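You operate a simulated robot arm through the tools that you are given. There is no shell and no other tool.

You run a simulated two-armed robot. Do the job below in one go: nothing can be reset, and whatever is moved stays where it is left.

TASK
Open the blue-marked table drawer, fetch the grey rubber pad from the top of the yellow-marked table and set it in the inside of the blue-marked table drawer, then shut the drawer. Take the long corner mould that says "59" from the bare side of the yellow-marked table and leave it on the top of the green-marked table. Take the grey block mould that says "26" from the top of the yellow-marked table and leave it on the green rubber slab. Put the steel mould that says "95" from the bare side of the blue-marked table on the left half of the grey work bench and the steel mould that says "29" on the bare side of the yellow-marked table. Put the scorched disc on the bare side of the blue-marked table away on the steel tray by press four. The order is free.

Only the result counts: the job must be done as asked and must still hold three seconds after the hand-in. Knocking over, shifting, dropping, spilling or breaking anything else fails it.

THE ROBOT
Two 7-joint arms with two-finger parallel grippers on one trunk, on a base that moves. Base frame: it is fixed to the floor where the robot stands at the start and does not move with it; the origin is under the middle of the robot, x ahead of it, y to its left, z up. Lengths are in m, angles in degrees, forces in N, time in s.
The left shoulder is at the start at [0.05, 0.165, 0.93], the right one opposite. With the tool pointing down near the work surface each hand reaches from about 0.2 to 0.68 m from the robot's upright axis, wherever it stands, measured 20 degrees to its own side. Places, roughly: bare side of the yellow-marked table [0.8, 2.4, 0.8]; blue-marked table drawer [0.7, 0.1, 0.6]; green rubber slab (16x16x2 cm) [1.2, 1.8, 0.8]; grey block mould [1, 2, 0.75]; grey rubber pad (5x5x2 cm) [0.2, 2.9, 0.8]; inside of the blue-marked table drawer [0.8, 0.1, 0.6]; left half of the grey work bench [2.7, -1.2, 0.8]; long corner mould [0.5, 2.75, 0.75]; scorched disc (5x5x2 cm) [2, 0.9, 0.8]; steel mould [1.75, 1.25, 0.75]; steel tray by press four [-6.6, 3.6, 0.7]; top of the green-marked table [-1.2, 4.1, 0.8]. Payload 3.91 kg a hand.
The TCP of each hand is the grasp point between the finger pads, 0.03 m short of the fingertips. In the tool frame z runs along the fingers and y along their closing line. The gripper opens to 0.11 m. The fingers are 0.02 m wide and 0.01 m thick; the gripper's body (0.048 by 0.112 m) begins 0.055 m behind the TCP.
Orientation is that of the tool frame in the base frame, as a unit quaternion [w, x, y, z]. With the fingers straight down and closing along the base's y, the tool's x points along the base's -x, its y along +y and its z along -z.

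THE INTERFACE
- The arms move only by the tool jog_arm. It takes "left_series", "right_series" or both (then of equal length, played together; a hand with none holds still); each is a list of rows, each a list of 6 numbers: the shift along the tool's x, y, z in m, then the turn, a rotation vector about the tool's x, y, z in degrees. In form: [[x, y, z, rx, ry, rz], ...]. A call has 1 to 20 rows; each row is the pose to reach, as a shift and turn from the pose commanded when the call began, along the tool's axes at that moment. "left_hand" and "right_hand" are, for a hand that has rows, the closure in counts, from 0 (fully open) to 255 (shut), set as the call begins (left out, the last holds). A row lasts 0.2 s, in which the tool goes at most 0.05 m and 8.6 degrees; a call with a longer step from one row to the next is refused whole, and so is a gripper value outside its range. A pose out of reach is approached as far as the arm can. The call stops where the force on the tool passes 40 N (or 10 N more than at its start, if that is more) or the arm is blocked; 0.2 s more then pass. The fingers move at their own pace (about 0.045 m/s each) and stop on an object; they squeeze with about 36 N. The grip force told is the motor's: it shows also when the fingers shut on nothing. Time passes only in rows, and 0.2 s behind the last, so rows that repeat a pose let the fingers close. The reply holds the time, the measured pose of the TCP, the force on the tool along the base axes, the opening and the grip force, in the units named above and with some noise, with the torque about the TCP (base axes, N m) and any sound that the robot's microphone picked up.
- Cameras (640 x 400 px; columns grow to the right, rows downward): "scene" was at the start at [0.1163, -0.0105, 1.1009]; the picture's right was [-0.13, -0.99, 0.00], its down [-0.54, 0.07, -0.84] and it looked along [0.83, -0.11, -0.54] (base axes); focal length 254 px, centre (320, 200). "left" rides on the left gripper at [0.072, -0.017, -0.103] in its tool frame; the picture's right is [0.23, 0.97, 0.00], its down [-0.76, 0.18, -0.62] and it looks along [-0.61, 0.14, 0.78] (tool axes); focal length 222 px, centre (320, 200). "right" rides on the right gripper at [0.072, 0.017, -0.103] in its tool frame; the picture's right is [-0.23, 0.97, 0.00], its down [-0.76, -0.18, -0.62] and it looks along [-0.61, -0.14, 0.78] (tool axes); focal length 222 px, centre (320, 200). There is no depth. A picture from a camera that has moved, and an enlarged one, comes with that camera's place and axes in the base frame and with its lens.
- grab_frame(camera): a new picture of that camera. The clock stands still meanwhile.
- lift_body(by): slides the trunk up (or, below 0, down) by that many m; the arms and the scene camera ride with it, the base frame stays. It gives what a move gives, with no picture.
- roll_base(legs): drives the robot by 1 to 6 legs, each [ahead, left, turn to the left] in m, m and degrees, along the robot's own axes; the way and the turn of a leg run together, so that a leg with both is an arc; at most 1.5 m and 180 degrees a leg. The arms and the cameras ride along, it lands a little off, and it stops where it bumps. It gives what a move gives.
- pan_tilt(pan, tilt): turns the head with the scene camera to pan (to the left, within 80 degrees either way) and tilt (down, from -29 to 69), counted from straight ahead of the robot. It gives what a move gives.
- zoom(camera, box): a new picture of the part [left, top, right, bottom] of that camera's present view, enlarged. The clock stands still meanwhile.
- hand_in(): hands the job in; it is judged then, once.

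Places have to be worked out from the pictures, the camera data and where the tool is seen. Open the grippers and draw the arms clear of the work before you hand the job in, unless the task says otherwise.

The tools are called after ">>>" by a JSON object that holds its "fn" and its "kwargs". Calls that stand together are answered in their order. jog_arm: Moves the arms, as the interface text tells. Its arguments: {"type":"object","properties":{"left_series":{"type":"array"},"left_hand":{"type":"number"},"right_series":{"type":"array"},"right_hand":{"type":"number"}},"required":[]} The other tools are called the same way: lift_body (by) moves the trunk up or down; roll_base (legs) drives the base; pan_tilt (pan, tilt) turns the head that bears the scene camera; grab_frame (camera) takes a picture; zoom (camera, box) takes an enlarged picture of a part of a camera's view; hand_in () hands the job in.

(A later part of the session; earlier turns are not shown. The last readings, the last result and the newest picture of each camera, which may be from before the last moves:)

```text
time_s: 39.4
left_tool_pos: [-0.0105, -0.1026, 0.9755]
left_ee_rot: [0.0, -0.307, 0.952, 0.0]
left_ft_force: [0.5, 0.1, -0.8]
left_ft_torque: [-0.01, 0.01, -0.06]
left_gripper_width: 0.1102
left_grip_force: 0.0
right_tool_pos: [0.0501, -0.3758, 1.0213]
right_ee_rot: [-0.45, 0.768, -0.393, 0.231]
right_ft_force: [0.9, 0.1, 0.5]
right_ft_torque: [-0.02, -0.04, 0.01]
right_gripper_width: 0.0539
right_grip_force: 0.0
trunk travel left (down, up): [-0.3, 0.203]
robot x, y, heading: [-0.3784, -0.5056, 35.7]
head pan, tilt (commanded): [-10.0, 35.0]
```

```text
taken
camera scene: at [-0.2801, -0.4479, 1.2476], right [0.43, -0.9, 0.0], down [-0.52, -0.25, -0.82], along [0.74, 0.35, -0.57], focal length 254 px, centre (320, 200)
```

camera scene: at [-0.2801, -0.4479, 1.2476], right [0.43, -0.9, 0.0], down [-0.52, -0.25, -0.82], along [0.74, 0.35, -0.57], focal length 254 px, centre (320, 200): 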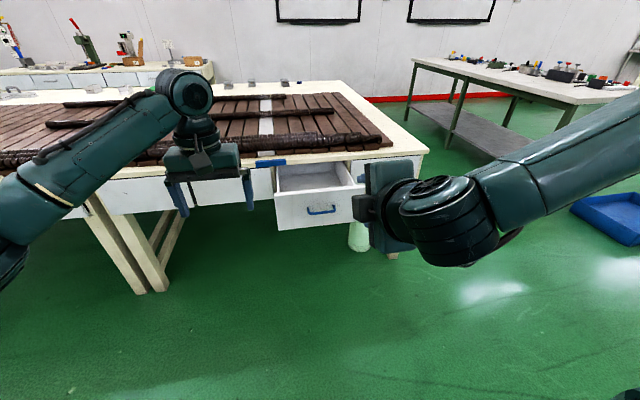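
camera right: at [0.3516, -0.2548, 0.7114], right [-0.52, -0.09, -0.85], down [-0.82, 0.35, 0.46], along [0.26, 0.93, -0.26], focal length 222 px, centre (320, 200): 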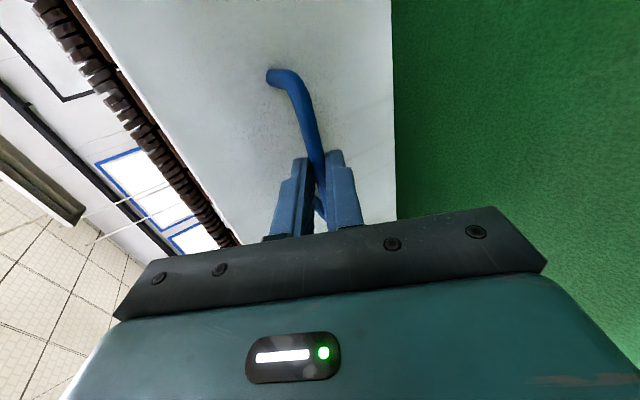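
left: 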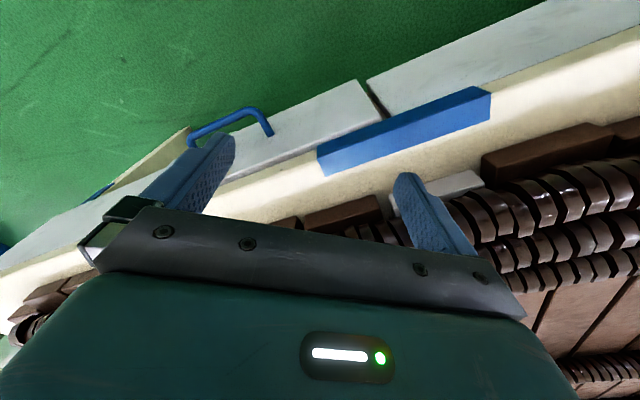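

I return the right hand to a downward ready pose for travelling.

>>> {"fn": "jog_arm", "kwargs": {"right_series": [[0.0119, -0.003, 0.0007, -3.64, 3.64, 6.21], [0.0238, -0.0061, 0.0014, -7.28, 7.28, 12.42], [0.0358, -0.0091, 0.0021, -10.92, 10.92, 18.62], [0.0477, -0.0121, 0.0027, -14.55, 14.55, 24.83], [0.0596, -0.0152, 0.0034, -18.19, 18.19, 31.04], [0.0715, -0.0182, 0.0041, -21.83, 21.83, 37.25], [0.0835, -0.0212, 0.0048, -25.47, 25.47, 43.45], [0.0954, -0.0242, 0.0055, -29.11, 29.11, 49.66], [0.1073, -0.0273, 0.0062, -32.75, 32.75, 55.87], [0.1192, -0.0303, 0.0068, -36.38, 36.38, 62.08], [0.1312, -0.0333, 0.0075, -40.02, 40.02, 68.28], [0.1431, -0.0364, 0.0082, -43.66, 43.66, 74.49], [0.155, -0.0394, 0.0089, -47.3, 47.3, 80.7], [0.155, -0.0394, 0.0089, -47.3, 47.3, 80.7]], "right_hand": 0}}

>>> {"fn": "pan_tilt", "kwargs": {"pan": -35, "tilt": 25}}

>>> {"fn": "grab_frame", "kwargs": {"camera": "scene"}}

>>> {"fn": "pan_tilt", "kwargs": {"pan": 20, "tilt": 25}}

>>> {"fn": "grab_frame", "kwargs": {"camera": "scene"}}

```text
time_s: 42.4
left_tool_pos: [-0.0099, -0.1025, 0.977]
left_ee_rot: [0.0, -0.308, 0.952, 0.0]
left_ft_force: [-1.0, -0.8, 1.0]
left_ft_torque: [0.0, -0.02, -0.01]
left_gripper_width: 0.1102
left_grip_force: 0.1
right_tool_pos: [0.1631, -0.4864, 1.0512]
right_ee_rot: [0.0, -0.306, 0.952, 0.001]
right_ft_force: [0.3, -0.1, 0.4]
right_ft_torque: [-0.03, 0.01, 0.0]
right_gripper_width: 0.1101
right_grip_force: 0.0
trunk travel left (down, up): [-0.3, 0.203]
robot x, y, heading: [-0.3848, -0.503, 35.8]
head pan, tilt (commanded): [-10.0, 35.0]
```

```text
time_s: 43.3
left_tool_pos: [-0.0112, -0.1012, 0.9766]
left_ee_rot: [0.0, -0.307, 0.952, 0.0]
left_ft_force: [-0.1, -0.6, -0.1]
left_ft_torque: [-0.01, 0.0, 0.0]
left_gripper_width: 0.1097
left_grip_force: 0.0
right_tool_pos: [0.1631, -0.4864, 1.0507]
right_ee_rot: [0.0, -0.306, 0.952, 0.0]
right_ft_force: [0.4, 0.3, -0.4]
right_ft_torque: [0.02, 0.01, -0.03]
right_gripper_width: 0.1097
right_grip_force: 0.1
trunk travel left (down, up): [-0.3, 0.203]
robot x, y, heading: [-0.3831, -0.5062, 35.7]
head pan, tilt (commanded): [-35.0, 25.0]
```

```text
taken
camera scene: at [-0.2674, -0.485, 1.2634], right [0.01, -1.0, 0.0], down [-0.42, -0.01, -0.91], along [0.91, 0.01, -0.42], focal length 254 px, centre (320, 200)
```

scene: 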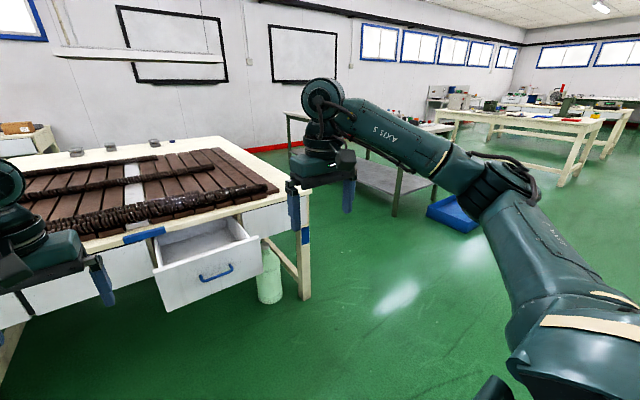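

```text
time_s: 44.5
left_tool_pos: [-0.0104, -0.1029, 0.9753]
left_ee_rot: [0.0, -0.308, 0.951, -0.001]
left_ft_force: [-0.1, -0.3, 0.3]
left_ft_torque: [0.01, 0.01, 0.0]
left_gripper_width: 0.1101
left_grip_force: 0.0
right_tool_pos: [0.1644, -0.4868, 1.0511]
right_ee_rot: [0.0, -0.306, 0.952, 0.0]
right_ft_force: [-0.2, 0.2, 1.0]
right_ft_torque: [0.0, 0.01, 0.0]
right_gripper_width: 0.11
right_grip_force: 0.0
trunk travel left (down, up): [-0.3, 0.203]
robot x, y, heading: [-0.3837, -0.504, 35.5]
head pan, tilt (commanded): [20.0, 25.0]
```

```text
taken
camera scene: at [-0.3075, -0.4101, 1.2634], right [0.83, -0.56, 0.0], down [-0.24, -0.35, -0.91], along [0.51, 0.75, -0.42], focal length 254 px, centre (320, 200)
```

scene: 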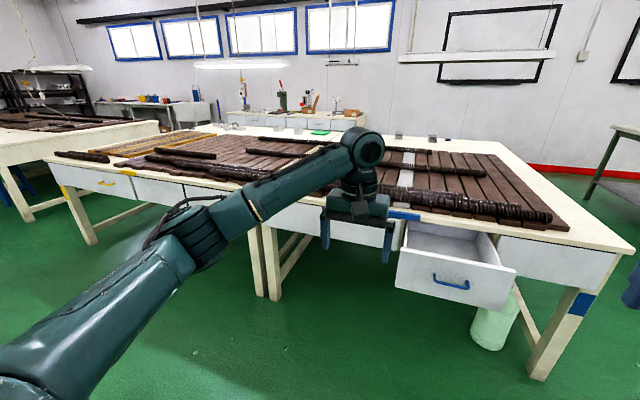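

Everything is clear around. I strafe right along the aisle in front of the tables to get past the blue table's right end, then look ahead at the gap to the grey bench.

>>> {"fn": "roll_base", "kwargs": {"legs": [[0, -1.3, 0]]}}

>>> {"fn": "pan_tilt", "kwargs": {"pan": 0, "tilt": 25}}

>>> {"fn": "grab_frame", "kwargs": {"camera": "scene"}}

>>> {"fn": "pan_tilt", "kwargs": {"pan": -40, "tilt": 25}}

>>> {"fn": "grab_frame", "kwargs": {"camera": "scene"}}

```text
time_s: 56.1
left_tool_pos: [0.7428, -1.1494, 0.9755]
left_ee_rot: [0.0, -0.308, 0.951, 0.0]
left_ft_force: [0.5, -0.7, 0.2]
left_ft_torque: [0.0, 0.0, 0.04]
left_gripper_width: 0.11
left_grip_force: 0.0
right_tool_pos: [0.9187, -1.5337, 1.0498]
right_ee_rot: [0.0, -0.308, 0.951, 0.001]
right_ft_force: [1.2, -0.5, 0.1]
right_ft_torque: [-0.01, -0.05, -0.03]
right_gripper_width: 0.1101
right_grip_force: 0.1
trunk travel left (down, up): [-0.3, 0.203]
robot x, y, heading: [0.3745, -1.5519, 35.8]
head pan, tilt (commanded): [20.0, 25.0]
```

```text
time_s: 56.9
left_tool_pos: [0.7434, -1.1488, 0.9759]
left_ee_rot: [0.0, -0.308, 0.951, 0.0]
left_ft_force: [0.2, -0.6, 0.6]
left_ft_torque: [0.0, 0.03, -0.01]
left_gripper_width: 0.1099
left_grip_force: 0.0
right_tool_pos: [0.9188, -1.5333, 1.0505]
right_ee_rot: [0.0, -0.308, 0.951, 0.0]
right_ft_force: [-0.8, -0.3, -0.3]
right_ft_torque: [-0.02, -0.02, 0.01]
right_gripper_width: 0.1097
right_grip_force: 0.0
trunk travel left (down, up): [-0.3, 0.203]
robot x, y, heading: [0.3686, -1.5573, 35.7]
head pan, tilt (commanded): [0.0, 25.0]
```

```text
taken
camera scene: at [0.4699, -1.4801, 1.2634], right [0.59, -0.81, 0.0], down [-0.34, -0.25, -0.91], along [0.73, 0.53, -0.42], focal length 254 px, centre (320, 200)
```

scene: 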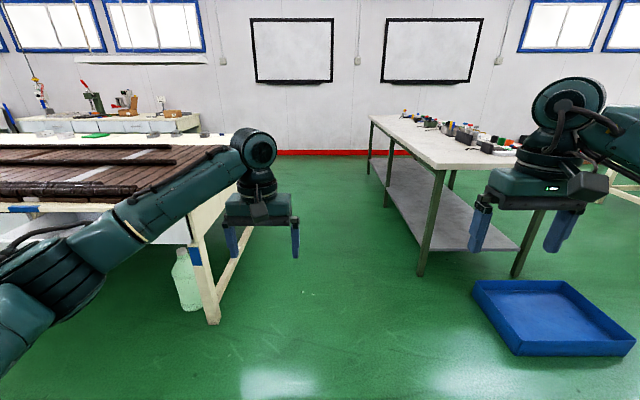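

```text
time_s: 58.0
left_tool_pos: [0.7426, -1.1488, 0.9757]
left_ee_rot: [0.0, -0.309, 0.951, 0.0]
left_ft_force: [0.1, 0.3, 0.7]
left_ft_torque: [-0.02, 0.0, -0.01]
left_gripper_width: 0.1098
left_grip_force: 0.1
right_tool_pos: [0.9193, -1.5323, 1.0515]
right_ee_rot: [0.0, -0.308, 0.951, 0.001]
right_ft_force: [-0.9, -0.5, 0.1]
right_ft_torque: [0.01, -0.04, 0.0]
right_gripper_width: 0.1102
right_grip_force: 0.1
trunk travel left (down, up): [-0.3, 0.203]
robot x, y, heading: [0.3748, -1.554, 35.7]
head pan, tilt (commanded): [-40.0, 25.0]
```

```text
taken
camera scene: at [0.4871, -1.5407, 1.2634], right [-0.07, -1.0, 0.0], down [-0.42, 0.03, -0.91], along [0.9, -0.06, -0.42], focal length 254 px, centre (320, 200)
```

scene: 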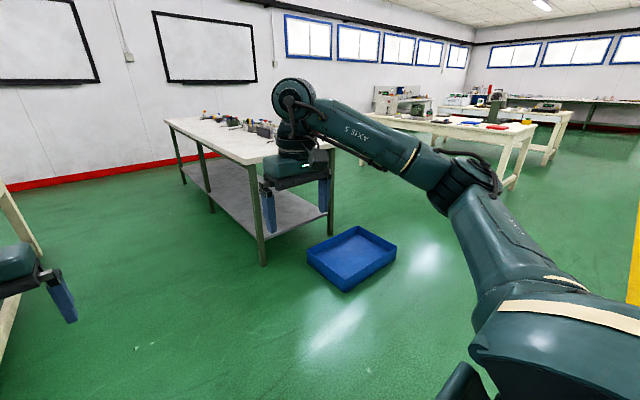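

The gap between blue table and bench is ~1.3 m wide. I drive straight ahead through it and then look left behind the tables.

>>> {"fn": "roll_base", "kwargs": {"legs": [[1.5, 0, 0], [1.5, 0, 0]]}}

>>> {"fn": "pan_tilt", "kwargs": {"pan": 70, "tilt": 25}}

>>> {"fn": "grab_frame", "kwargs": {"camera": "scene"}}

>>> {"fn": "pan_tilt", "kwargs": {"pan": -70, "tilt": 25}}

>>> {"fn": "grab_frame", "kwargs": {"camera": "scene"}}

```text
time_s: 72.4
left_tool_pos: [3.173, 0.618, 0.9756]
left_ee_rot: [0.0, -0.311, 0.95, 0.0]
left_ft_force: [0.3, 0.2, 0.9]
left_ft_torque: [0.03, -0.02, 0.01]
left_gripper_width: 0.1103
left_grip_force: 0.1
right_tool_pos: [3.3502, 0.236, 1.0507]
right_ee_rot: [0.0, -0.311, 0.95, 0.0]
right_ft_force: [-0.1, -0.1, 0.3]
right_ft_torque: [-0.02, 0.0, 0.01]
right_gripper_width: 0.1102
right_grip_force: 0.1
trunk travel left (down, up): [-0.3, 0.203]
robot x, y, heading: [2.8017, 0.2126, 36.2]
head pan, tilt (commanded): [-40.0, 25.0]
```

```text
time_s: 74.3
left_tool_pos: [3.172, 0.6186, 0.9749]
left_ee_rot: [0.0, -0.311, 0.95, 0.001]
left_ft_force: [0.4, 0.8, -0.7]
left_ft_torque: [0.02, -0.02, -0.03]
left_gripper_width: 0.1101
left_grip_force: 0.0
right_tool_pos: [3.3505, 0.2366, 1.0517]
right_ee_rot: [0.0, -0.312, 0.95, -0.001]
right_ft_force: [-0.7, -0.3, 0.5]
right_ft_torque: [-0.01, 0.0, -0.01]
right_gripper_width: 0.1099
right_grip_force: 0.0
trunk travel left (down, up): [-0.3, 0.203]
robot x, y, heading: [2.8025, 0.2128, 36.1]
head pan, tilt (commanded): [70.0, 25.0]
```

```text
taken
camera scene: at [2.8011, 0.3191, 1.2634], right [0.96, 0.28, 0.0], down [0.12, -0.41, -0.91], along [-0.25, 0.87, -0.42], focal length 254 px, centre (320, 200)
```

scene: 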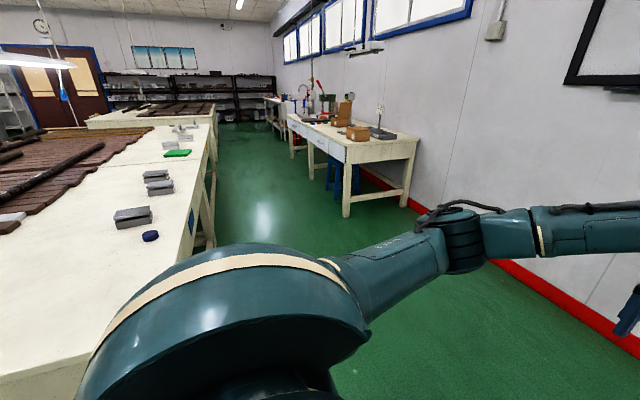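

```text
time_s: 76.5
left_tool_pos: [3.1727, 0.6185, 0.9756]
left_ee_rot: [0.0, -0.312, 0.95, 0.0]
left_ft_force: [1.0, 0.0, -0.4]
left_ft_torque: [0.01, -0.02, 0.01]
left_gripper_width: 0.11
left_grip_force: 0.0
right_tool_pos: [3.3498, 0.2361, 1.0503]
right_ee_rot: [0.0, -0.311, 0.95, 0.0]
right_ft_force: [0.5, -0.6, 0.5]
right_ft_torque: [0.01, 0.0, 0.02]
right_gripper_width: 0.1104
right_grip_force: 0.1
trunk travel left (down, up): [-0.3, 0.203]
robot x, y, heading: [2.8044, 0.2116, 36.1]
head pan, tilt (commanded): [-70.0, 25.0]
```

```text
taken
camera scene: at [2.9034, 0.1795, 1.2634], right [-0.56, -0.83, 0.0], down [-0.35, 0.23, -0.91], along [0.75, -0.5, -0.42], focal length 254 px, centre (320, 200)
```

scene: 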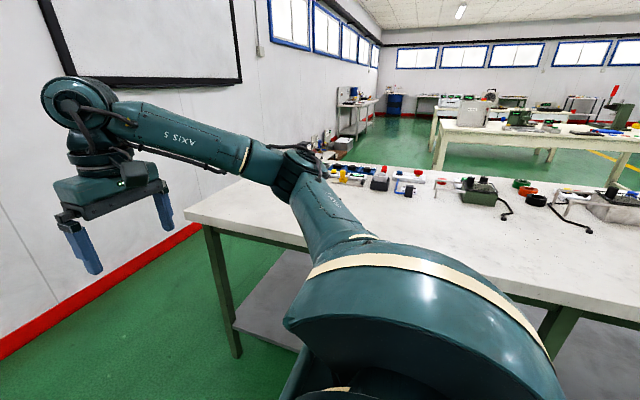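

Behind the tables there's a ~1.2 m aisle (table back edge n≈2.29, cabinet front n≈3.5). I drive forward to the middle of the aisle and turn 180° to face the tables from behind.

>>> {"fn": "roll_base", "kwargs": {"legs": [[0.46, 0, 0], [0, 0, 180]]}}

>>> {"fn": "pan_tilt", "kwargs": {"pan": -50, "tilt": 25}}

>>> {"fn": "grab_frame", "kwargs": {"camera": "scene"}}

```text
time_s: 86.7
left_tool_pos: [2.8185, 0.0767, 0.9763]
left_ee_rot: [0.0, 0.949, 0.317, 0.0]
left_ft_force: [-0.2, -0.9, -0.4]
left_ft_torque: [-0.01, 0.01, -0.03]
left_gripper_width: 0.11
left_grip_force: 0.1
right_tool_pos: [2.635, 0.457, 1.05]
right_ee_rot: [0.0, 0.948, 0.317, 0.0]
right_ft_force: [0.1, -0.3, 0.2]
right_ft_torque: [0.0, 0.0, 0.0]
right_gripper_width: 0.1101
right_grip_force: 0.0
trunk travel left (down, up): [-0.3, 0.203]
robot x, y, heading: [3.1797, 0.4877, -143.4]
head pan, tilt (commanded): [-70.0, 25.0]
```

```text
time_s: 87.5
left_tool_pos: [2.8184, 0.0765, 0.9757]
left_ee_rot: [0.0, 0.948, 0.317, 0.0]
left_ft_force: [-0.1, 0.2, -0.2]
left_ft_torque: [-0.01, -0.04, 0.02]
left_gripper_width: 0.1104
left_grip_force: 0.1
right_tool_pos: [2.6346, 0.4566, 1.0505]
right_ee_rot: [0.0, 0.949, 0.317, 0.0]
right_ft_force: [0.5, -0.4, -0.1]
right_ft_torque: [-0.01, 0.0, 0.01]
right_gripper_width: 0.11
right_grip_force: 0.1
trunk travel left (down, up): [-0.3, 0.203]
robot x, y, heading: [3.1811, 0.4879, -143.3]
head pan, tilt (commanded): [-50.0, 25.0]
```

```text
taken
camera scene: at [3.0659, 0.4915, 1.2634], right [0.23, 0.97, 0.0], down [0.41, -0.1, -0.91], along [-0.88, 0.21, -0.42], focal length 254 px, centre (320, 200)
```

scene: 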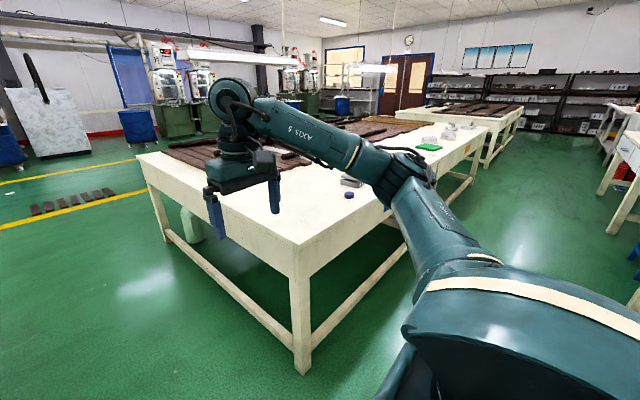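

Now at n≈2.86, d≈-1.48 facing back. I strafe right along the aisle to stand behind the disc and steel moulds.

>>> {"fn": "roll_base", "kwargs": {"legs": [[0, -1.2, -0.7]]}}

>>> {"fn": "pan_tilt", "kwargs": {"pan": 0, "tilt": 45}}

>>> {"fn": "grab_frame", "kwargs": {"camera": "scene"}}

>>> {"fn": "grab_frame", "kwargs": {"camera": "right"}}

>>> {"fn": "grab_frame", "kwargs": {"camera": "left"}}

```text
time_s: 98.3
left_tool_pos: [2.098, 1.0399, 0.9767]
left_ee_rot: [0.0, 0.95, 0.314, 0.0]
left_ft_force: [-0.2, 0.3, 0.1]
left_ft_torque: [0.0, 0.0, -0.03]
left_gripper_width: 0.1098
left_grip_force: 0.0
right_tool_pos: [1.9175, 1.422, 1.0507]
right_ee_rot: [-0.001, 0.949, 0.315, 0.0]
right_ft_force: [-0.3, 0.2, -0.2]
right_ft_torque: [0.04, 0.02, -0.01]
right_gripper_width: 0.1102
right_grip_force: 0.0
trunk travel left (down, up): [-0.3, 0.203]
robot x, y, heading: [2.4651, 1.4497, -143.5]
head pan, tilt (commanded): [-50.0, 25.0]
```

```text
time_s: 99.5
left_tool_pos: [2.0967, 1.0401, 0.9759]
left_ee_rot: [0.0, 0.949, 0.314, 0.0]
left_ft_force: [0.2, 0.0, -0.9]
left_ft_torque: [0.01, 0.0, -0.03]
left_gripper_width: 0.11
left_grip_force: 0.1
right_tool_pos: [1.9165, 1.4216, 1.0497]
right_ee_rot: [0.0, 0.949, 0.314, -0.001]
right_ft_force: [0.7, 0.1, 0.0]
right_ft_torque: [-0.02, 0.0, -0.01]
right_gripper_width: 0.1099
right_grip_force: 0.1
trunk travel left (down, up): [-0.3, 0.203]
robot x, y, heading: [2.4644, 1.4505, -143.6]
head pan, tilt (commanded): [0.0, 45.0]
```

```text
taken
camera scene: at [2.3726, 1.3835, 1.2329], right [-0.59, 0.8, 0.0], down [0.57, 0.42, -0.71], along [-0.57, -0.42, -0.71], focal length 254 px, centre (320, 200)
```

scene: 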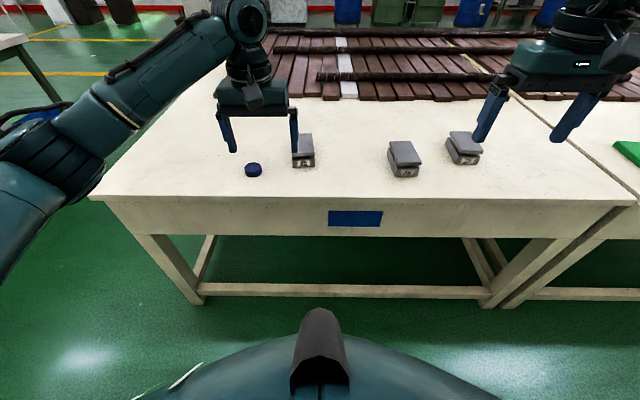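

```text
taken
camera right: at [1.9862, 1.4522, 1.1547], right [0.4, -0.92, 0.0], down [-0.72, -0.31, 0.62], along [-0.57, -0.25, -0.78], focal length 222 px, centre (320, 200)
```

right: 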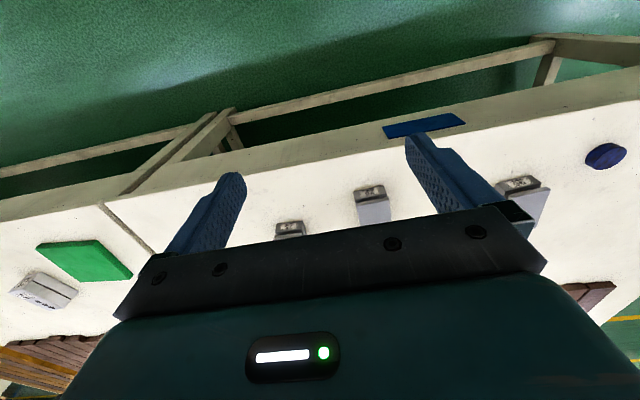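

```text
taken
camera left: at [2.1459, 1.097, 1.0788], right [0.76, -0.65, 0.0], down [-0.51, -0.6, 0.62], along [-0.4, -0.48, -0.78], focal length 222 px, centre (320, 200)
```

left: 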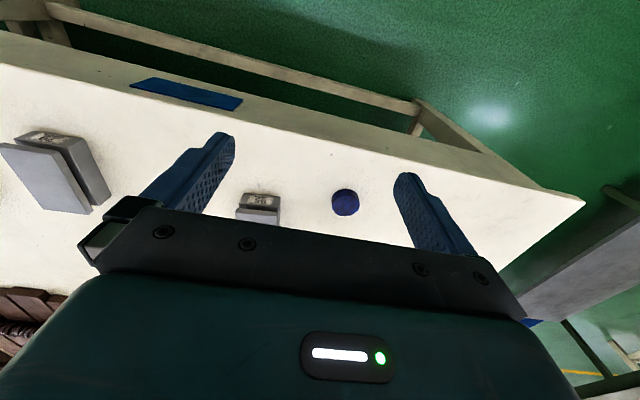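

Three steel moulds and the disc are in view, with number plates facing this side. I zoom in to read the numbers.

>>> {"fn": "zoom", "kwargs": {"camera": "scene", "box": [230, 110, 350, 185]}}

>>> {"fn": "zoom", "kwargs": {"camera": "scene", "box": [375, 115, 495, 190]}}

>>> {"fn": "zoom", "kwargs": {"camera": "right", "box": [260, 170, 420, 270]}}

>>> {"fn": "zoom", "kwargs": {"camera": "left", "box": [220, 150, 380, 250]}}

```text
5.33 times, centred on (290, 148) of scene
camera zoom: at [2.3726, 1.3835, 1.2329], right [-0.59, 0.8, 0.0], down [0.57, 0.42, -0.71], along [-0.57, -0.42, -0.71], focal length 1354 px, centre (480, 480)
```

zoom: 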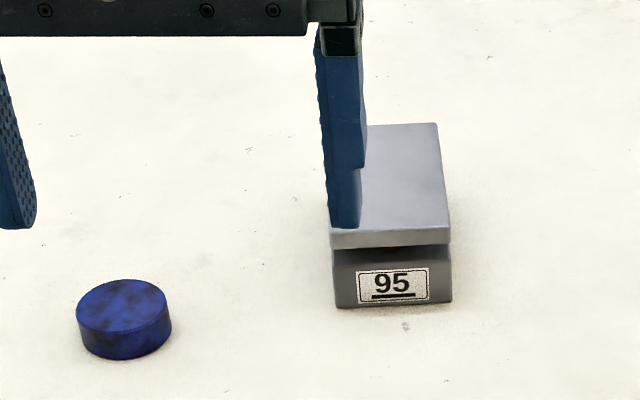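

```text
5.33 times, centred on (435, 152) of scene
camera zoom: at [2.3726, 1.3835, 1.2329], right [-0.59, 0.8, 0.0], down [0.57, 0.42, -0.71], along [-0.57, -0.42, -0.71], focal length 1354 px, centre (-293, 453)
```

zoom: 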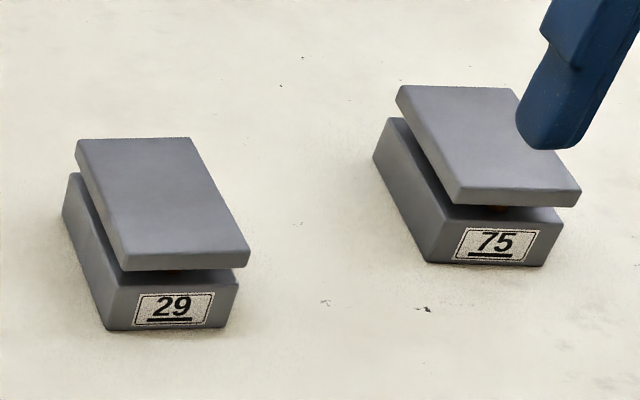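

```text
4.00 times, centred on (340, 220) of right
camera zoom: at [1.9862, 1.4522, 1.1547], right [0.4, -0.92, 0.0], down [-0.72, -0.31, 0.62], along [-0.57, -0.25, -0.78], focal length 888 px, centre (240, 120)
```

zoom: 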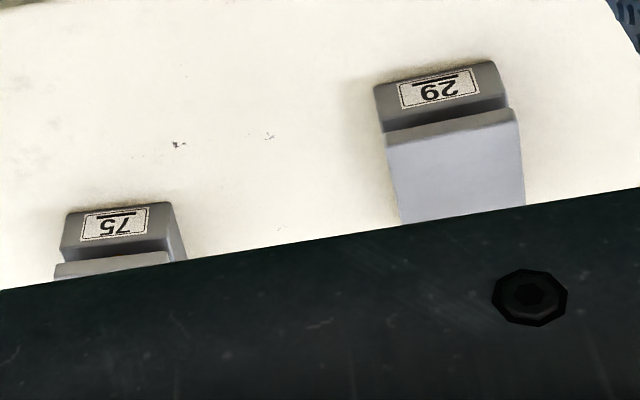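

```text
4.00 times, centred on (300, 200) of left
camera zoom: at [2.1459, 1.097, 1.0788], right [0.76, -0.65, 0.0], down [-0.51, -0.6, 0.62], along [-0.4, -0.48, -0.78], focal length 888 px, centre (400, 200)
```

zoom: 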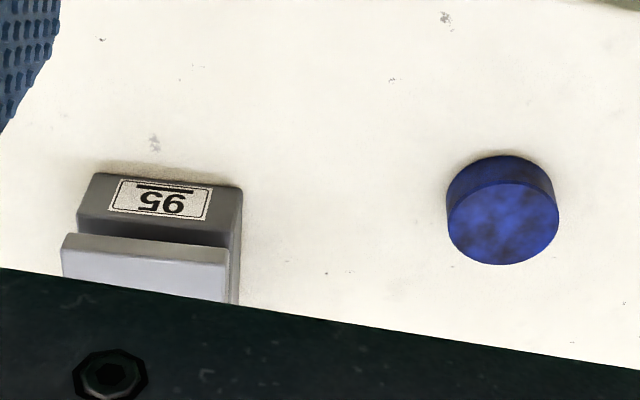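

Numbers are clear: the mould nearest the disc is 95, the middle one is 29, then 75. Plan: disc in left hand, 29 in right hand. I move 14 cm closer to the table so both are well in reach.

>>> {"fn": "roll_base", "kwargs": {"legs": [[0.14, 0, 0]]}}

>>> {"fn": "grab_frame", "kwargs": {"camera": "scene"}}

>>> {"fn": "grab_frame", "kwargs": {"camera": "left"}}

>>> {"fn": "grab_frame", "kwargs": {"camera": "right"}}

```text
time_s: 100.8
left_tool_pos: [1.9853, 0.9564, 0.9746]
left_ee_rot: [0.0, 0.949, 0.314, -0.001]
left_ft_force: [0.1, -0.1, -0.1]
left_ft_torque: [-0.01, 0.02, -0.01]
left_gripper_width: 0.1099
left_grip_force: 0.0
right_tool_pos: [1.8041, 1.3375, 1.0494]
right_ee_rot: [0.0, 0.949, 0.314, 0.0]
right_ft_force: [-0.5, -0.9, -0.7]
right_ft_torque: [0.0, 0.01, -0.02]
right_gripper_width: 0.1101
right_grip_force: 0.0
trunk travel left (down, up): [-0.3, 0.203]
robot x, y, heading: [2.3483, 1.3613, -143.2]
head pan, tilt (commanded): [0.0, 45.0]
```

```text
taken
camera scene: at [2.2592, 1.2993, 1.2327], right [-0.6, 0.8, 0.0], down [0.57, 0.42, -0.71], along [-0.57, -0.42, -0.71], focal length 254 px, centre (320, 200)
```

scene: 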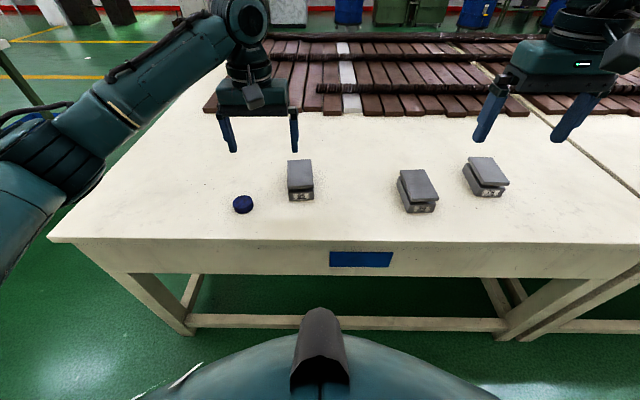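

```text
taken
camera left: at [2.0326, 1.0129, 1.0785], right [0.76, -0.65, 0.0], down [-0.51, -0.6, 0.62], along [-0.4, -0.48, -0.78], focal length 222 px, centre (320, 200)
```

left: 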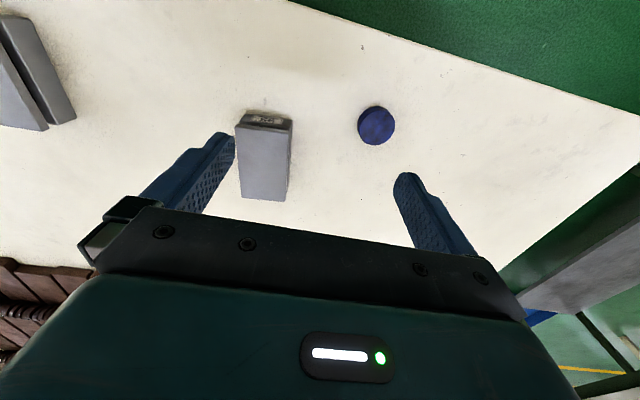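

```text
taken
camera right: at [1.8728, 1.368, 1.1545], right [0.4, -0.92, 0.0], down [-0.72, -0.31, 0.62], along [-0.57, -0.25, -0.78], focal length 222 px, centre (320, 200)
```

right: 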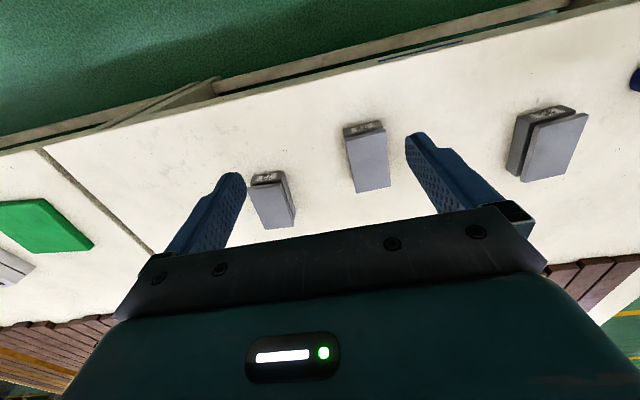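

Disc is at about [2.019, 0.882] with table top ≈0.767. I zoom for finer localisation of disc and mould 29.

>>> {"fn": "zoom", "kwargs": {"camera": "left", "box": [296, 80, 456, 180]}}

>>> {"fn": "zoom", "kwargs": {"camera": "scene", "box": [200, 150, 320, 225]}}

>>> {"fn": "zoom", "kwargs": {"camera": "right", "box": [300, 100, 460, 200]}}

>>> {"fn": "zoom", "kwargs": {"camera": "scene", "box": [370, 150, 490, 225]}}

```text
4.00 times, centred on (376, 130) of left
camera zoom: at [2.0326, 1.0129, 1.0785], right [0.76, -0.65, 0.0], down [-0.51, -0.6, 0.62], along [-0.4, -0.48, -0.78], focal length 888 px, centre (96, 480)
```

zoom: 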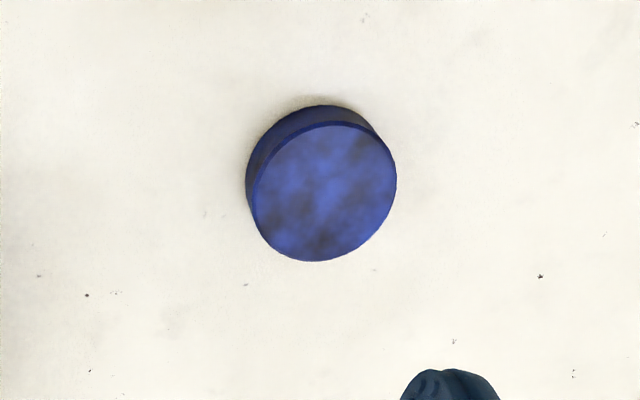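

```text
5.33 times, centred on (260, 188) of scene
camera zoom: at [2.2592, 1.2993, 1.2327], right [-0.6, 0.8, 0.0], down [0.57, 0.42, -0.71], along [-0.57, -0.42, -0.71], focal length 1354 px, centre (640, 267)
```

zoom: 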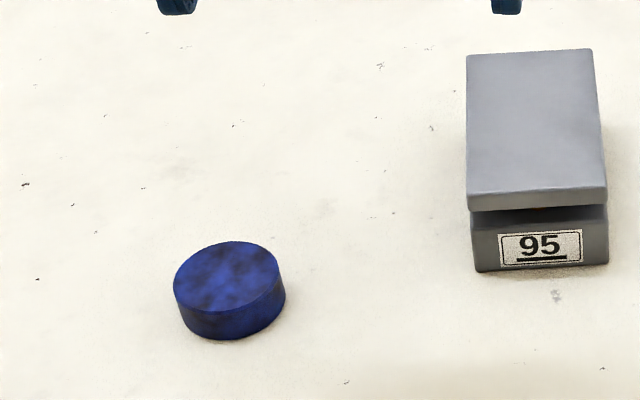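

```text
4.00 times, centred on (380, 150) of right
camera zoom: at [1.8728, 1.368, 1.1545], right [0.4, -0.92, 0.0], down [-0.72, -0.31, 0.62], along [-0.57, -0.25, -0.78], focal length 888 px, centre (80, 400)
```

zoom: 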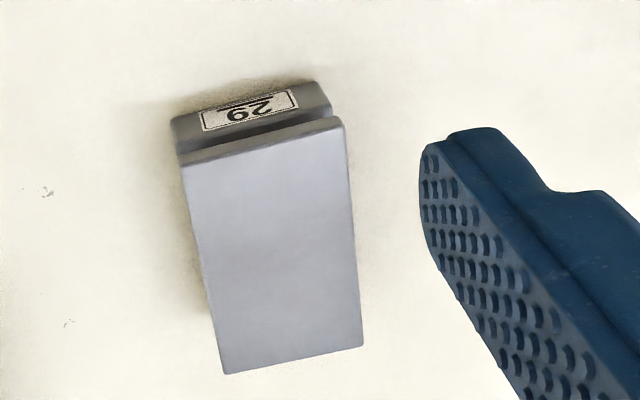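

```text
5.33 times, centred on (430, 188) of scene
camera zoom: at [2.2592, 1.2993, 1.2327], right [-0.6, 0.8, 0.0], down [0.57, 0.42, -0.71], along [-0.57, -0.42, -0.71], focal length 1354 px, centre (-267, 267)
```

zoom: 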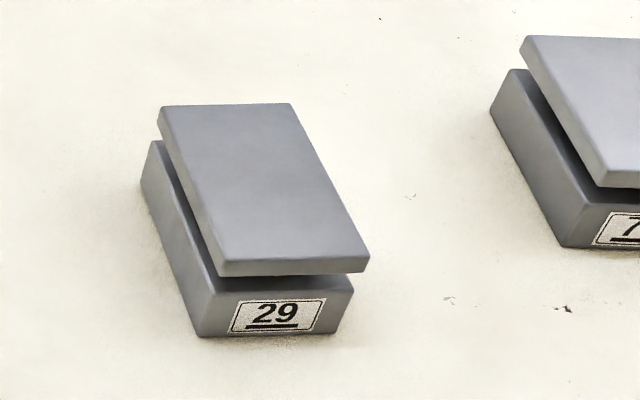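

Mould 29's centre computes to [1.733, 1.212] (6.4×10.7×5 cm, long axis at 38.5°), disc to [2.020, 0.881]. I bring both hands over their targets, stopping well above.

>>> {"fn": "jog_arm", "kwargs": {"left_series": [[-0.004, 0.02, 0, 0, 0, 0], [-0.008, 0.041, 0, 0, 0, 0], [-0.0125, 0.061, 0.0, 0, 0, 0], [-0.0166, 0.0815, 0.02, 0, 0, 0], [-0.0166, 0.0815, 0.06, 0, 0, 0], [-0.0166, 0.0815, 0.095, 0, 0, 0], [-0.0166, 0.0815, 0.1246, 0, 0, 0], [-0.0166, 0.0815, 0.1246, 0, 0, 0]], "right_series": [[-0.033, 0.0146, 0, 0, 0, 0], [-0.066, 0.0292, 0, 0, 0, -1], [-0.099, 0.0438, 0.0, 0, 0, -2], [-0.1319, 0.0584, 0.02, 0, 0, -2], [-0.1319, 0.0584, 0.06, 0, 0, -2], [-0.1319, 0.0584, 0.1, 0, 0, -2], [-0.1319, 0.0584, 0.149, 0, 0, -2], [-0.1319, 0.0584, 0.149, 0, 0, -2]]}}

>>> {"fn": "grab_frame", "kwargs": {"camera": "left"}}

>>> {"fn": "grab_frame", "kwargs": {"camera": "right"}}

>>> {"fn": "grab_frame", "kwargs": {"camera": "scene"}}

```text
time_s: 102.6
left_tool_pos: [2.02, 0.8807, 0.8513]
left_ee_rot: [0.001, 0.949, 0.314, 0.0]
left_ft_force: [-0.6, 0.3, -0.6]
left_ft_torque: [0.01, 0.03, -0.01]
left_gripper_width: 0.1102
left_grip_force: 0.0
right_tool_pos: [1.7338, 1.211, 0.8998]
right_ee_rot: [0.001, 0.943, 0.331, -0.002]
right_ft_force: [1.2, 0.1, -0.3]
right_ft_torque: [0.0, 0.01, 0.03]
right_gripper_width: 0.11
right_grip_force: 0.0
trunk travel left (down, up): [-0.3, 0.203]
robot x, y, heading: [2.3491, 1.3636, -143.4]
head pan, tilt (commanded): [0.0, 45.0]
```

```text
taken
camera left: at [2.0685, 0.9373, 0.954], right [0.76, -0.65, 0.0], down [-0.5, -0.6, 0.62], along [-0.4, -0.48, -0.78], focal length 222 px, centre (320, 200)
```

left: 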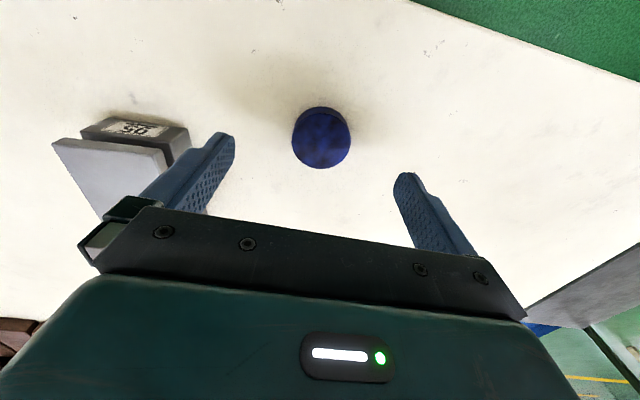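

```text
taken
camera right: at [1.8011, 1.2447, 1.0047], right [0.43, -0.9, 0.0], down [-0.71, -0.34, 0.62], along [-0.56, -0.27, -0.78], focal length 222 px, centre (320, 200)
```

right: 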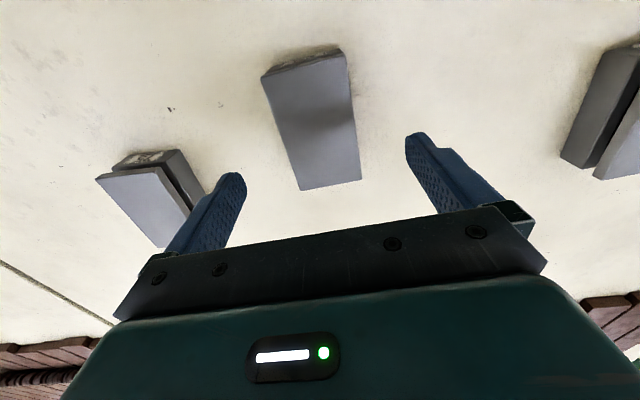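

```text
taken
camera scene: at [2.2597, 1.2997, 1.2329], right [-0.6, 0.8, 0.0], down [0.57, 0.42, -0.71], along [-0.57, -0.42, -0.71], focal length 254 px, centre (320, 200)
```

scene: 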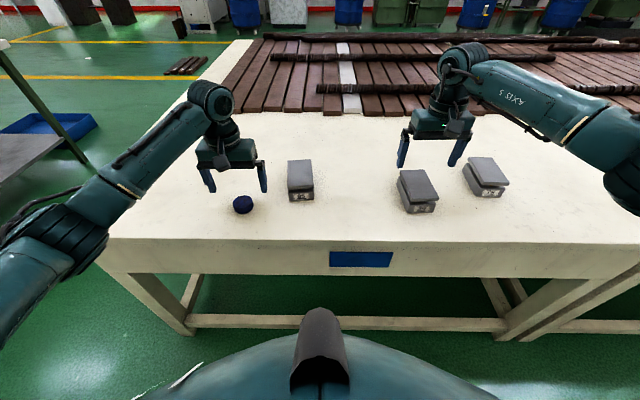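

Both hands are aligned above their objects. I lower both to just above the table.

>>> {"fn": "jog_arm", "kwargs": {"left_series": [[0.001, 0, 0.01, 0, 0, 0], [0.002, 0, 0.02, 0, 0, 0], [0.002, 0, 0.03, 0, 0, 0], [0.002, 0, 0.04, 0, 0, 0], [0.002, 0, 0.046, 0, 0, 0], [0.002, 0, 0.046, 0, 0, 0]], "right_series": [[0, 0, 0.02, 0, 0, 0], [0, 0, 0.04, 0, 0, 0], [0, 0, 0.06, 0, 0, 0], [0, 0, 0.08, 0, 0, 0], [0, 0, 0.09, 0, 0, 0], [0, 0, 0.09, 0, 0, 0]]}}

>>> {"fn": "grab_frame", "kwargs": {"camera": "left"}}

>>> {"fn": "grab_frame", "kwargs": {"camera": "right"}}

>>> {"fn": "zoom", "kwargs": {"camera": "scene", "box": [180, 130, 340, 230]}}

>>> {"fn": "zoom", "kwargs": {"camera": "scene", "box": [360, 130, 520, 230]}}

```text
time_s: 104.0
left_tool_pos: [2.0215, 0.8829, 0.8051]
left_ee_rot: [0.0, 0.949, 0.315, 0.0]
left_ft_force: [0.1, 0.2, 0.9]
left_ft_torque: [-0.02, 0.01, 0.03]
left_gripper_width: 0.1101
left_grip_force: 0.1
right_tool_pos: [1.7329, 1.2116, 0.8114]
right_ee_rot: [0.001, 0.944, 0.331, -0.002]
right_ft_force: [-0.8, -0.1, -0.1]
right_ft_torque: [0.0, 0.01, -0.04]
right_gripper_width: 0.11
right_grip_force: 0.0
trunk travel left (down, up): [-0.3, 0.203]
robot x, y, heading: [2.349, 1.3658, -143.6]
head pan, tilt (commanded): [0.0, 45.0]
```

```text
taken
camera left: at [2.0698, 0.9388, 0.9076], right [0.76, -0.65, 0.0], down [-0.51, -0.6, 0.62], along [-0.4, -0.48, -0.78], focal length 222 px, centre (320, 200)
```

left: 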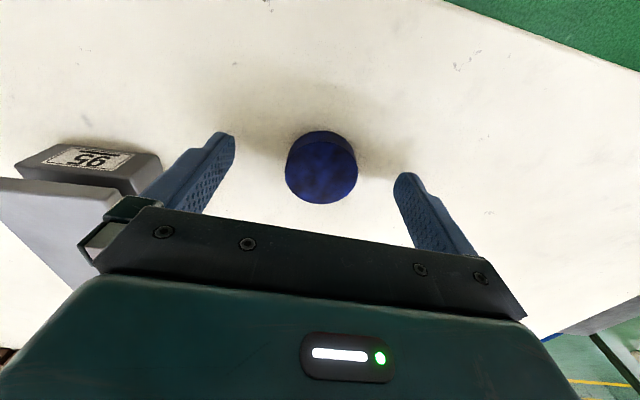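

```text
taken
camera right: at [1.8009, 1.2447, 0.915], right [0.43, -0.9, 0.0], down [-0.71, -0.34, 0.62], along [-0.56, -0.27, -0.78], focal length 222 px, centre (320, 200)
```

right: 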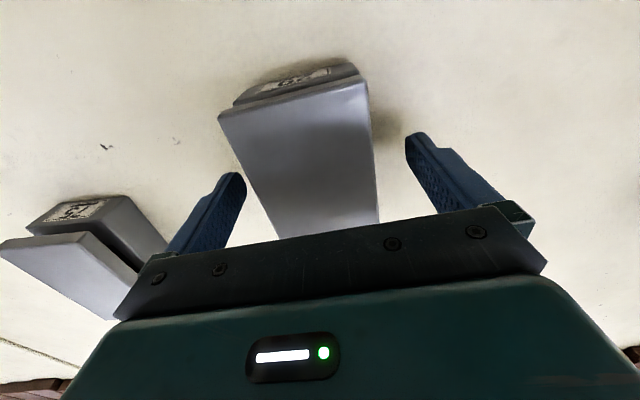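

```text
4.00 times, centred on (260, 180) of scene
camera zoom: at [2.2597, 1.2996, 1.2328], right [-0.6, 0.8, 0.0], down [0.57, 0.42, -0.71], along [-0.57, -0.42, -0.71], focal length 1015 px, centre (560, 280)
```

zoom: 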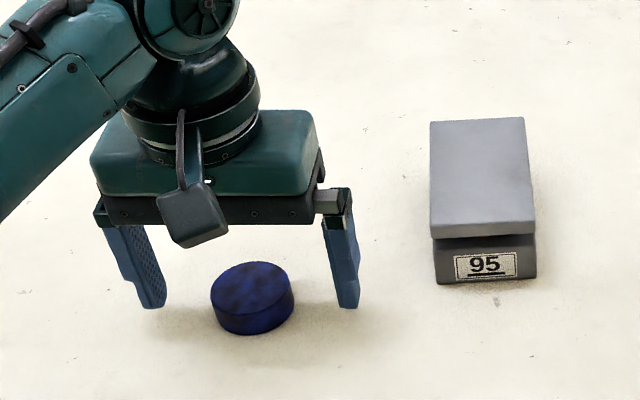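

```text
4.00 times, centred on (440, 180) of scene
camera zoom: at [2.2597, 1.2996, 1.2328], right [-0.6, 0.8, 0.0], down [0.57, 0.42, -0.71], along [-0.57, -0.42, -0.71], focal length 1015 px, centre (-160, 280)
```

zoom: 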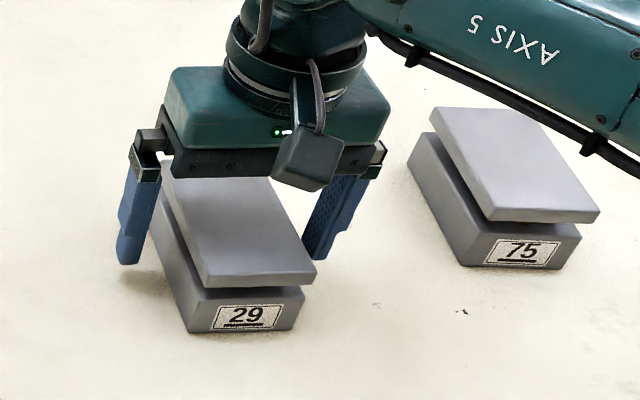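

Both pairs of fingers straddle their objects. I go down 5 mm more and close both hands.

>>> {"fn": "jog_arm", "kwargs": {"left_series": [[0, 0, 0.004, 0, 0, 0]], "right_series": [[0, 0, 0.005, 0, 0, 0]]}}

>>> {"fn": "jog_arm", "kwargs": {"left_series": [[0, 0, 0, 0, 0, 0], [0, 0, 0, 0, 0, 0], [0, 0, 0, 0, 0, 0], [0, 0, 0, 0, 0, 0], [0, 0, 0, 0, 0, 0]], "right_series": [[0, 0, 0, 0, 0, 0], [0, 0, 0, 0, 0, 0], [0, 0, 0, 0, 0, 0], [0, 0, 0, 0, 0, 0], [0, 0, 0, 0, 0, 0]], "left_hand": 255, "right_hand": 255}}

>>> {"fn": "grab_frame", "kwargs": {"camera": "left"}}

>>> {"fn": "grab_frame", "kwargs": {"camera": "right"}}

```text
time_s: 104.4
left_tool_pos: [2.0215, 0.8826, 0.8004]
left_ee_rot: [0.0, 0.949, 0.314, 0.0]
left_ft_force: [-0.6, -0.9, -0.2]
left_ft_torque: [0.02, -0.01, 0.03]
left_gripper_width: 0.1097
left_grip_force: 0.0
right_tool_pos: [1.7337, 1.2122, 0.8053]
right_ee_rot: [0.001, 0.944, 0.331, 0.0]
right_ft_force: [-0.3, 0.3, -0.2]
right_ft_torque: [0.02, 0.0, 0.01]
right_gripper_width: 0.1101
right_grip_force: 0.1
trunk travel left (down, up): [-0.3, 0.203]
robot x, y, heading: [2.3495, 1.3645, -143.4]
head pan, tilt (commanded): [0.0, 45.0]
```

```text
time_s: 105.6
left_tool_pos: [2.0215, 0.8826, 0.8007]
left_ee_rot: [0.0, 0.949, 0.314, 0.0]
left_ft_force: [0.0, 0.3, -0.1]
left_ft_torque: [-0.01, -0.02, -0.05]
left_gripper_width: 0.0471
left_grip_force: 35.8
right_tool_pos: [1.7332, 1.2125, 0.8078]
right_ee_rot: [0.0, 0.944, 0.331, -0.001]
right_ft_force: [-2.0, 2.0, 0.7]
right_ft_torque: [0.22, 0.14, 0.0]
right_gripper_width: 0.0656
right_grip_force: 35.6
trunk travel left (down, up): [-0.3, 0.203]
robot x, y, heading: [2.3496, 1.3664, -143.6]
head pan, tilt (commanded): [0.0, 45.0]
```

```text
taken
camera left: at [2.0696, 0.9391, 0.9038], right [0.76, -0.65, 0.0], down [-0.51, -0.6, 0.62], along [-0.4, -0.48, -0.78], focal length 222 px, centre (320, 200)
```

left: 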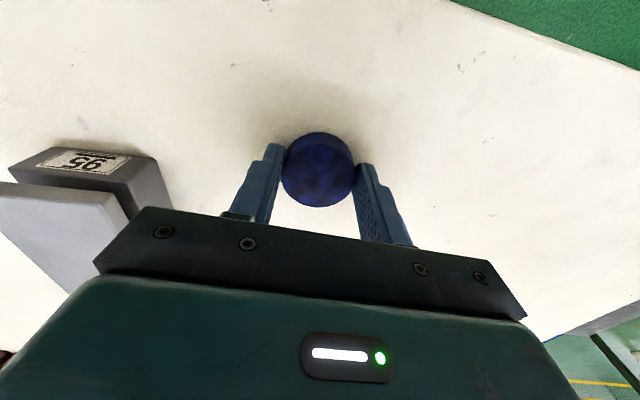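

```text
taken
camera right: at [1.8009, 1.245, 0.9105], right [0.43, -0.9, 0.0], down [-0.71, -0.34, 0.62], along [-0.56, -0.27, -0.78], focal length 222 px, centre (320, 200)
```

right: 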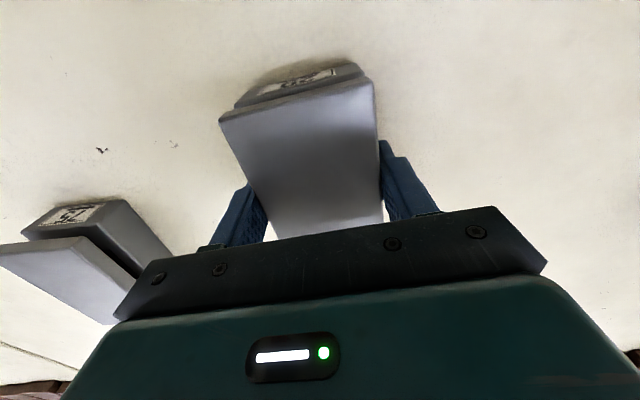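

Both are gripped (disc 4.7 cm, mould 6.6 cm). I lift both straight up.

>>> {"fn": "jog_arm", "kwargs": {"left_series": [[0, 0, -0.01, 0, 0, 0], [0, 0, -0.03, 0, 0, 0], [0, 0, -0.06, 0, 0, 0], [0, 0, -0.09, 0, 0, 0], [0, 0, -0.12, 0, 0, 0], [0, 0, -0.15, 0, 0, 0], [0, 0, -0.15, 0, 0, 0]], "right_series": [[0, 0, -0.01, 0, 0, 0], [0, 0, -0.03, 0, 0, 0], [0, 0, -0.06, 0, 0, 0], [0, 0, -0.09, 0, 0, 0], [0, 0, -0.12, 0, 0, 0], [0, 0, -0.15, 0, 0, 0], [0, 0, -0.15, 0, 0, 0]]}}

>>> {"fn": "grab_frame", "kwargs": {"camera": "scene"}}

>>> {"fn": "grab_frame", "kwargs": {"camera": "left"}}

>>> {"fn": "grab_frame", "kwargs": {"camera": "right"}}

```text
time_s: 107.2
left_tool_pos: [2.0211, 0.8829, 0.9512]
left_ee_rot: [-0.001, 0.949, 0.314, 0.001]
left_ft_force: [-0.8, 0.0, 0.0]
left_ft_torque: [-0.01, -0.03, -0.03]
left_gripper_width: 0.047
left_grip_force: 36.0
right_tool_pos: [1.7326, 1.2125, 0.9557]
right_ee_rot: [0.0, 0.943, 0.331, 0.0]
right_ft_force: [-0.2, 0.2, -5.0]
right_ft_torque: [-0.02, -0.02, 0.0]
right_gripper_width: 0.0657
right_grip_force: 36.0
trunk travel left (down, up): [-0.3, 0.203]
robot x, y, heading: [2.3503, 1.3682, -143.4]
head pan, tilt (commanded): [0.0, 45.0]
```

```text
taken
camera scene: at [2.259, 1.2994, 1.2327], right [-0.6, 0.8, 0.0], down [0.57, 0.42, -0.71], along [-0.57, -0.42, -0.71], focal length 254 px, centre (320, 200)
```

scene: 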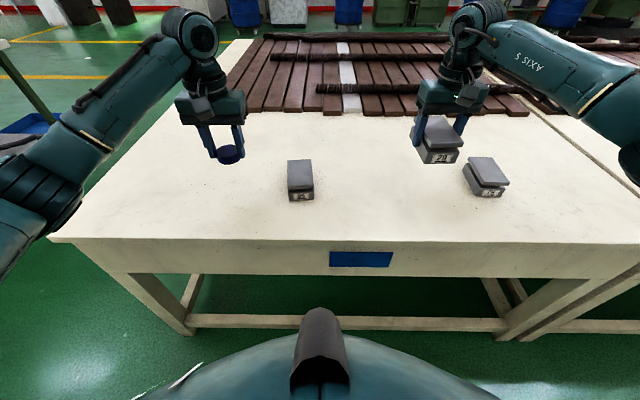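

```text
taken
camera left: at [2.0693, 0.939, 1.0546], right [0.76, -0.65, 0.0], down [-0.51, -0.6, 0.62], along [-0.4, -0.48, -0.78], focal length 222 px, centre (320, 200)
```

left: 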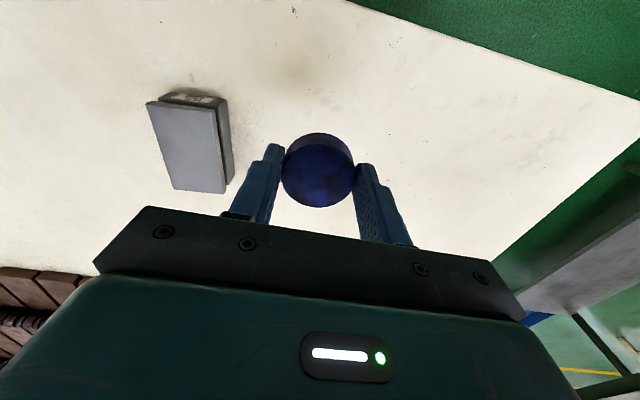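

```text
taken
camera right: at [1.8003, 1.2449, 1.0609], right [0.43, -0.9, 0.0], down [-0.71, -0.34, 0.62], along [-0.56, -0.27, -0.78], focal length 222 px, centre (320, 200)
```

right: 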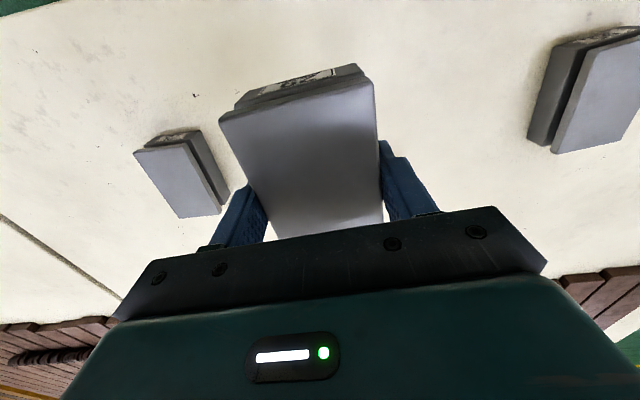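

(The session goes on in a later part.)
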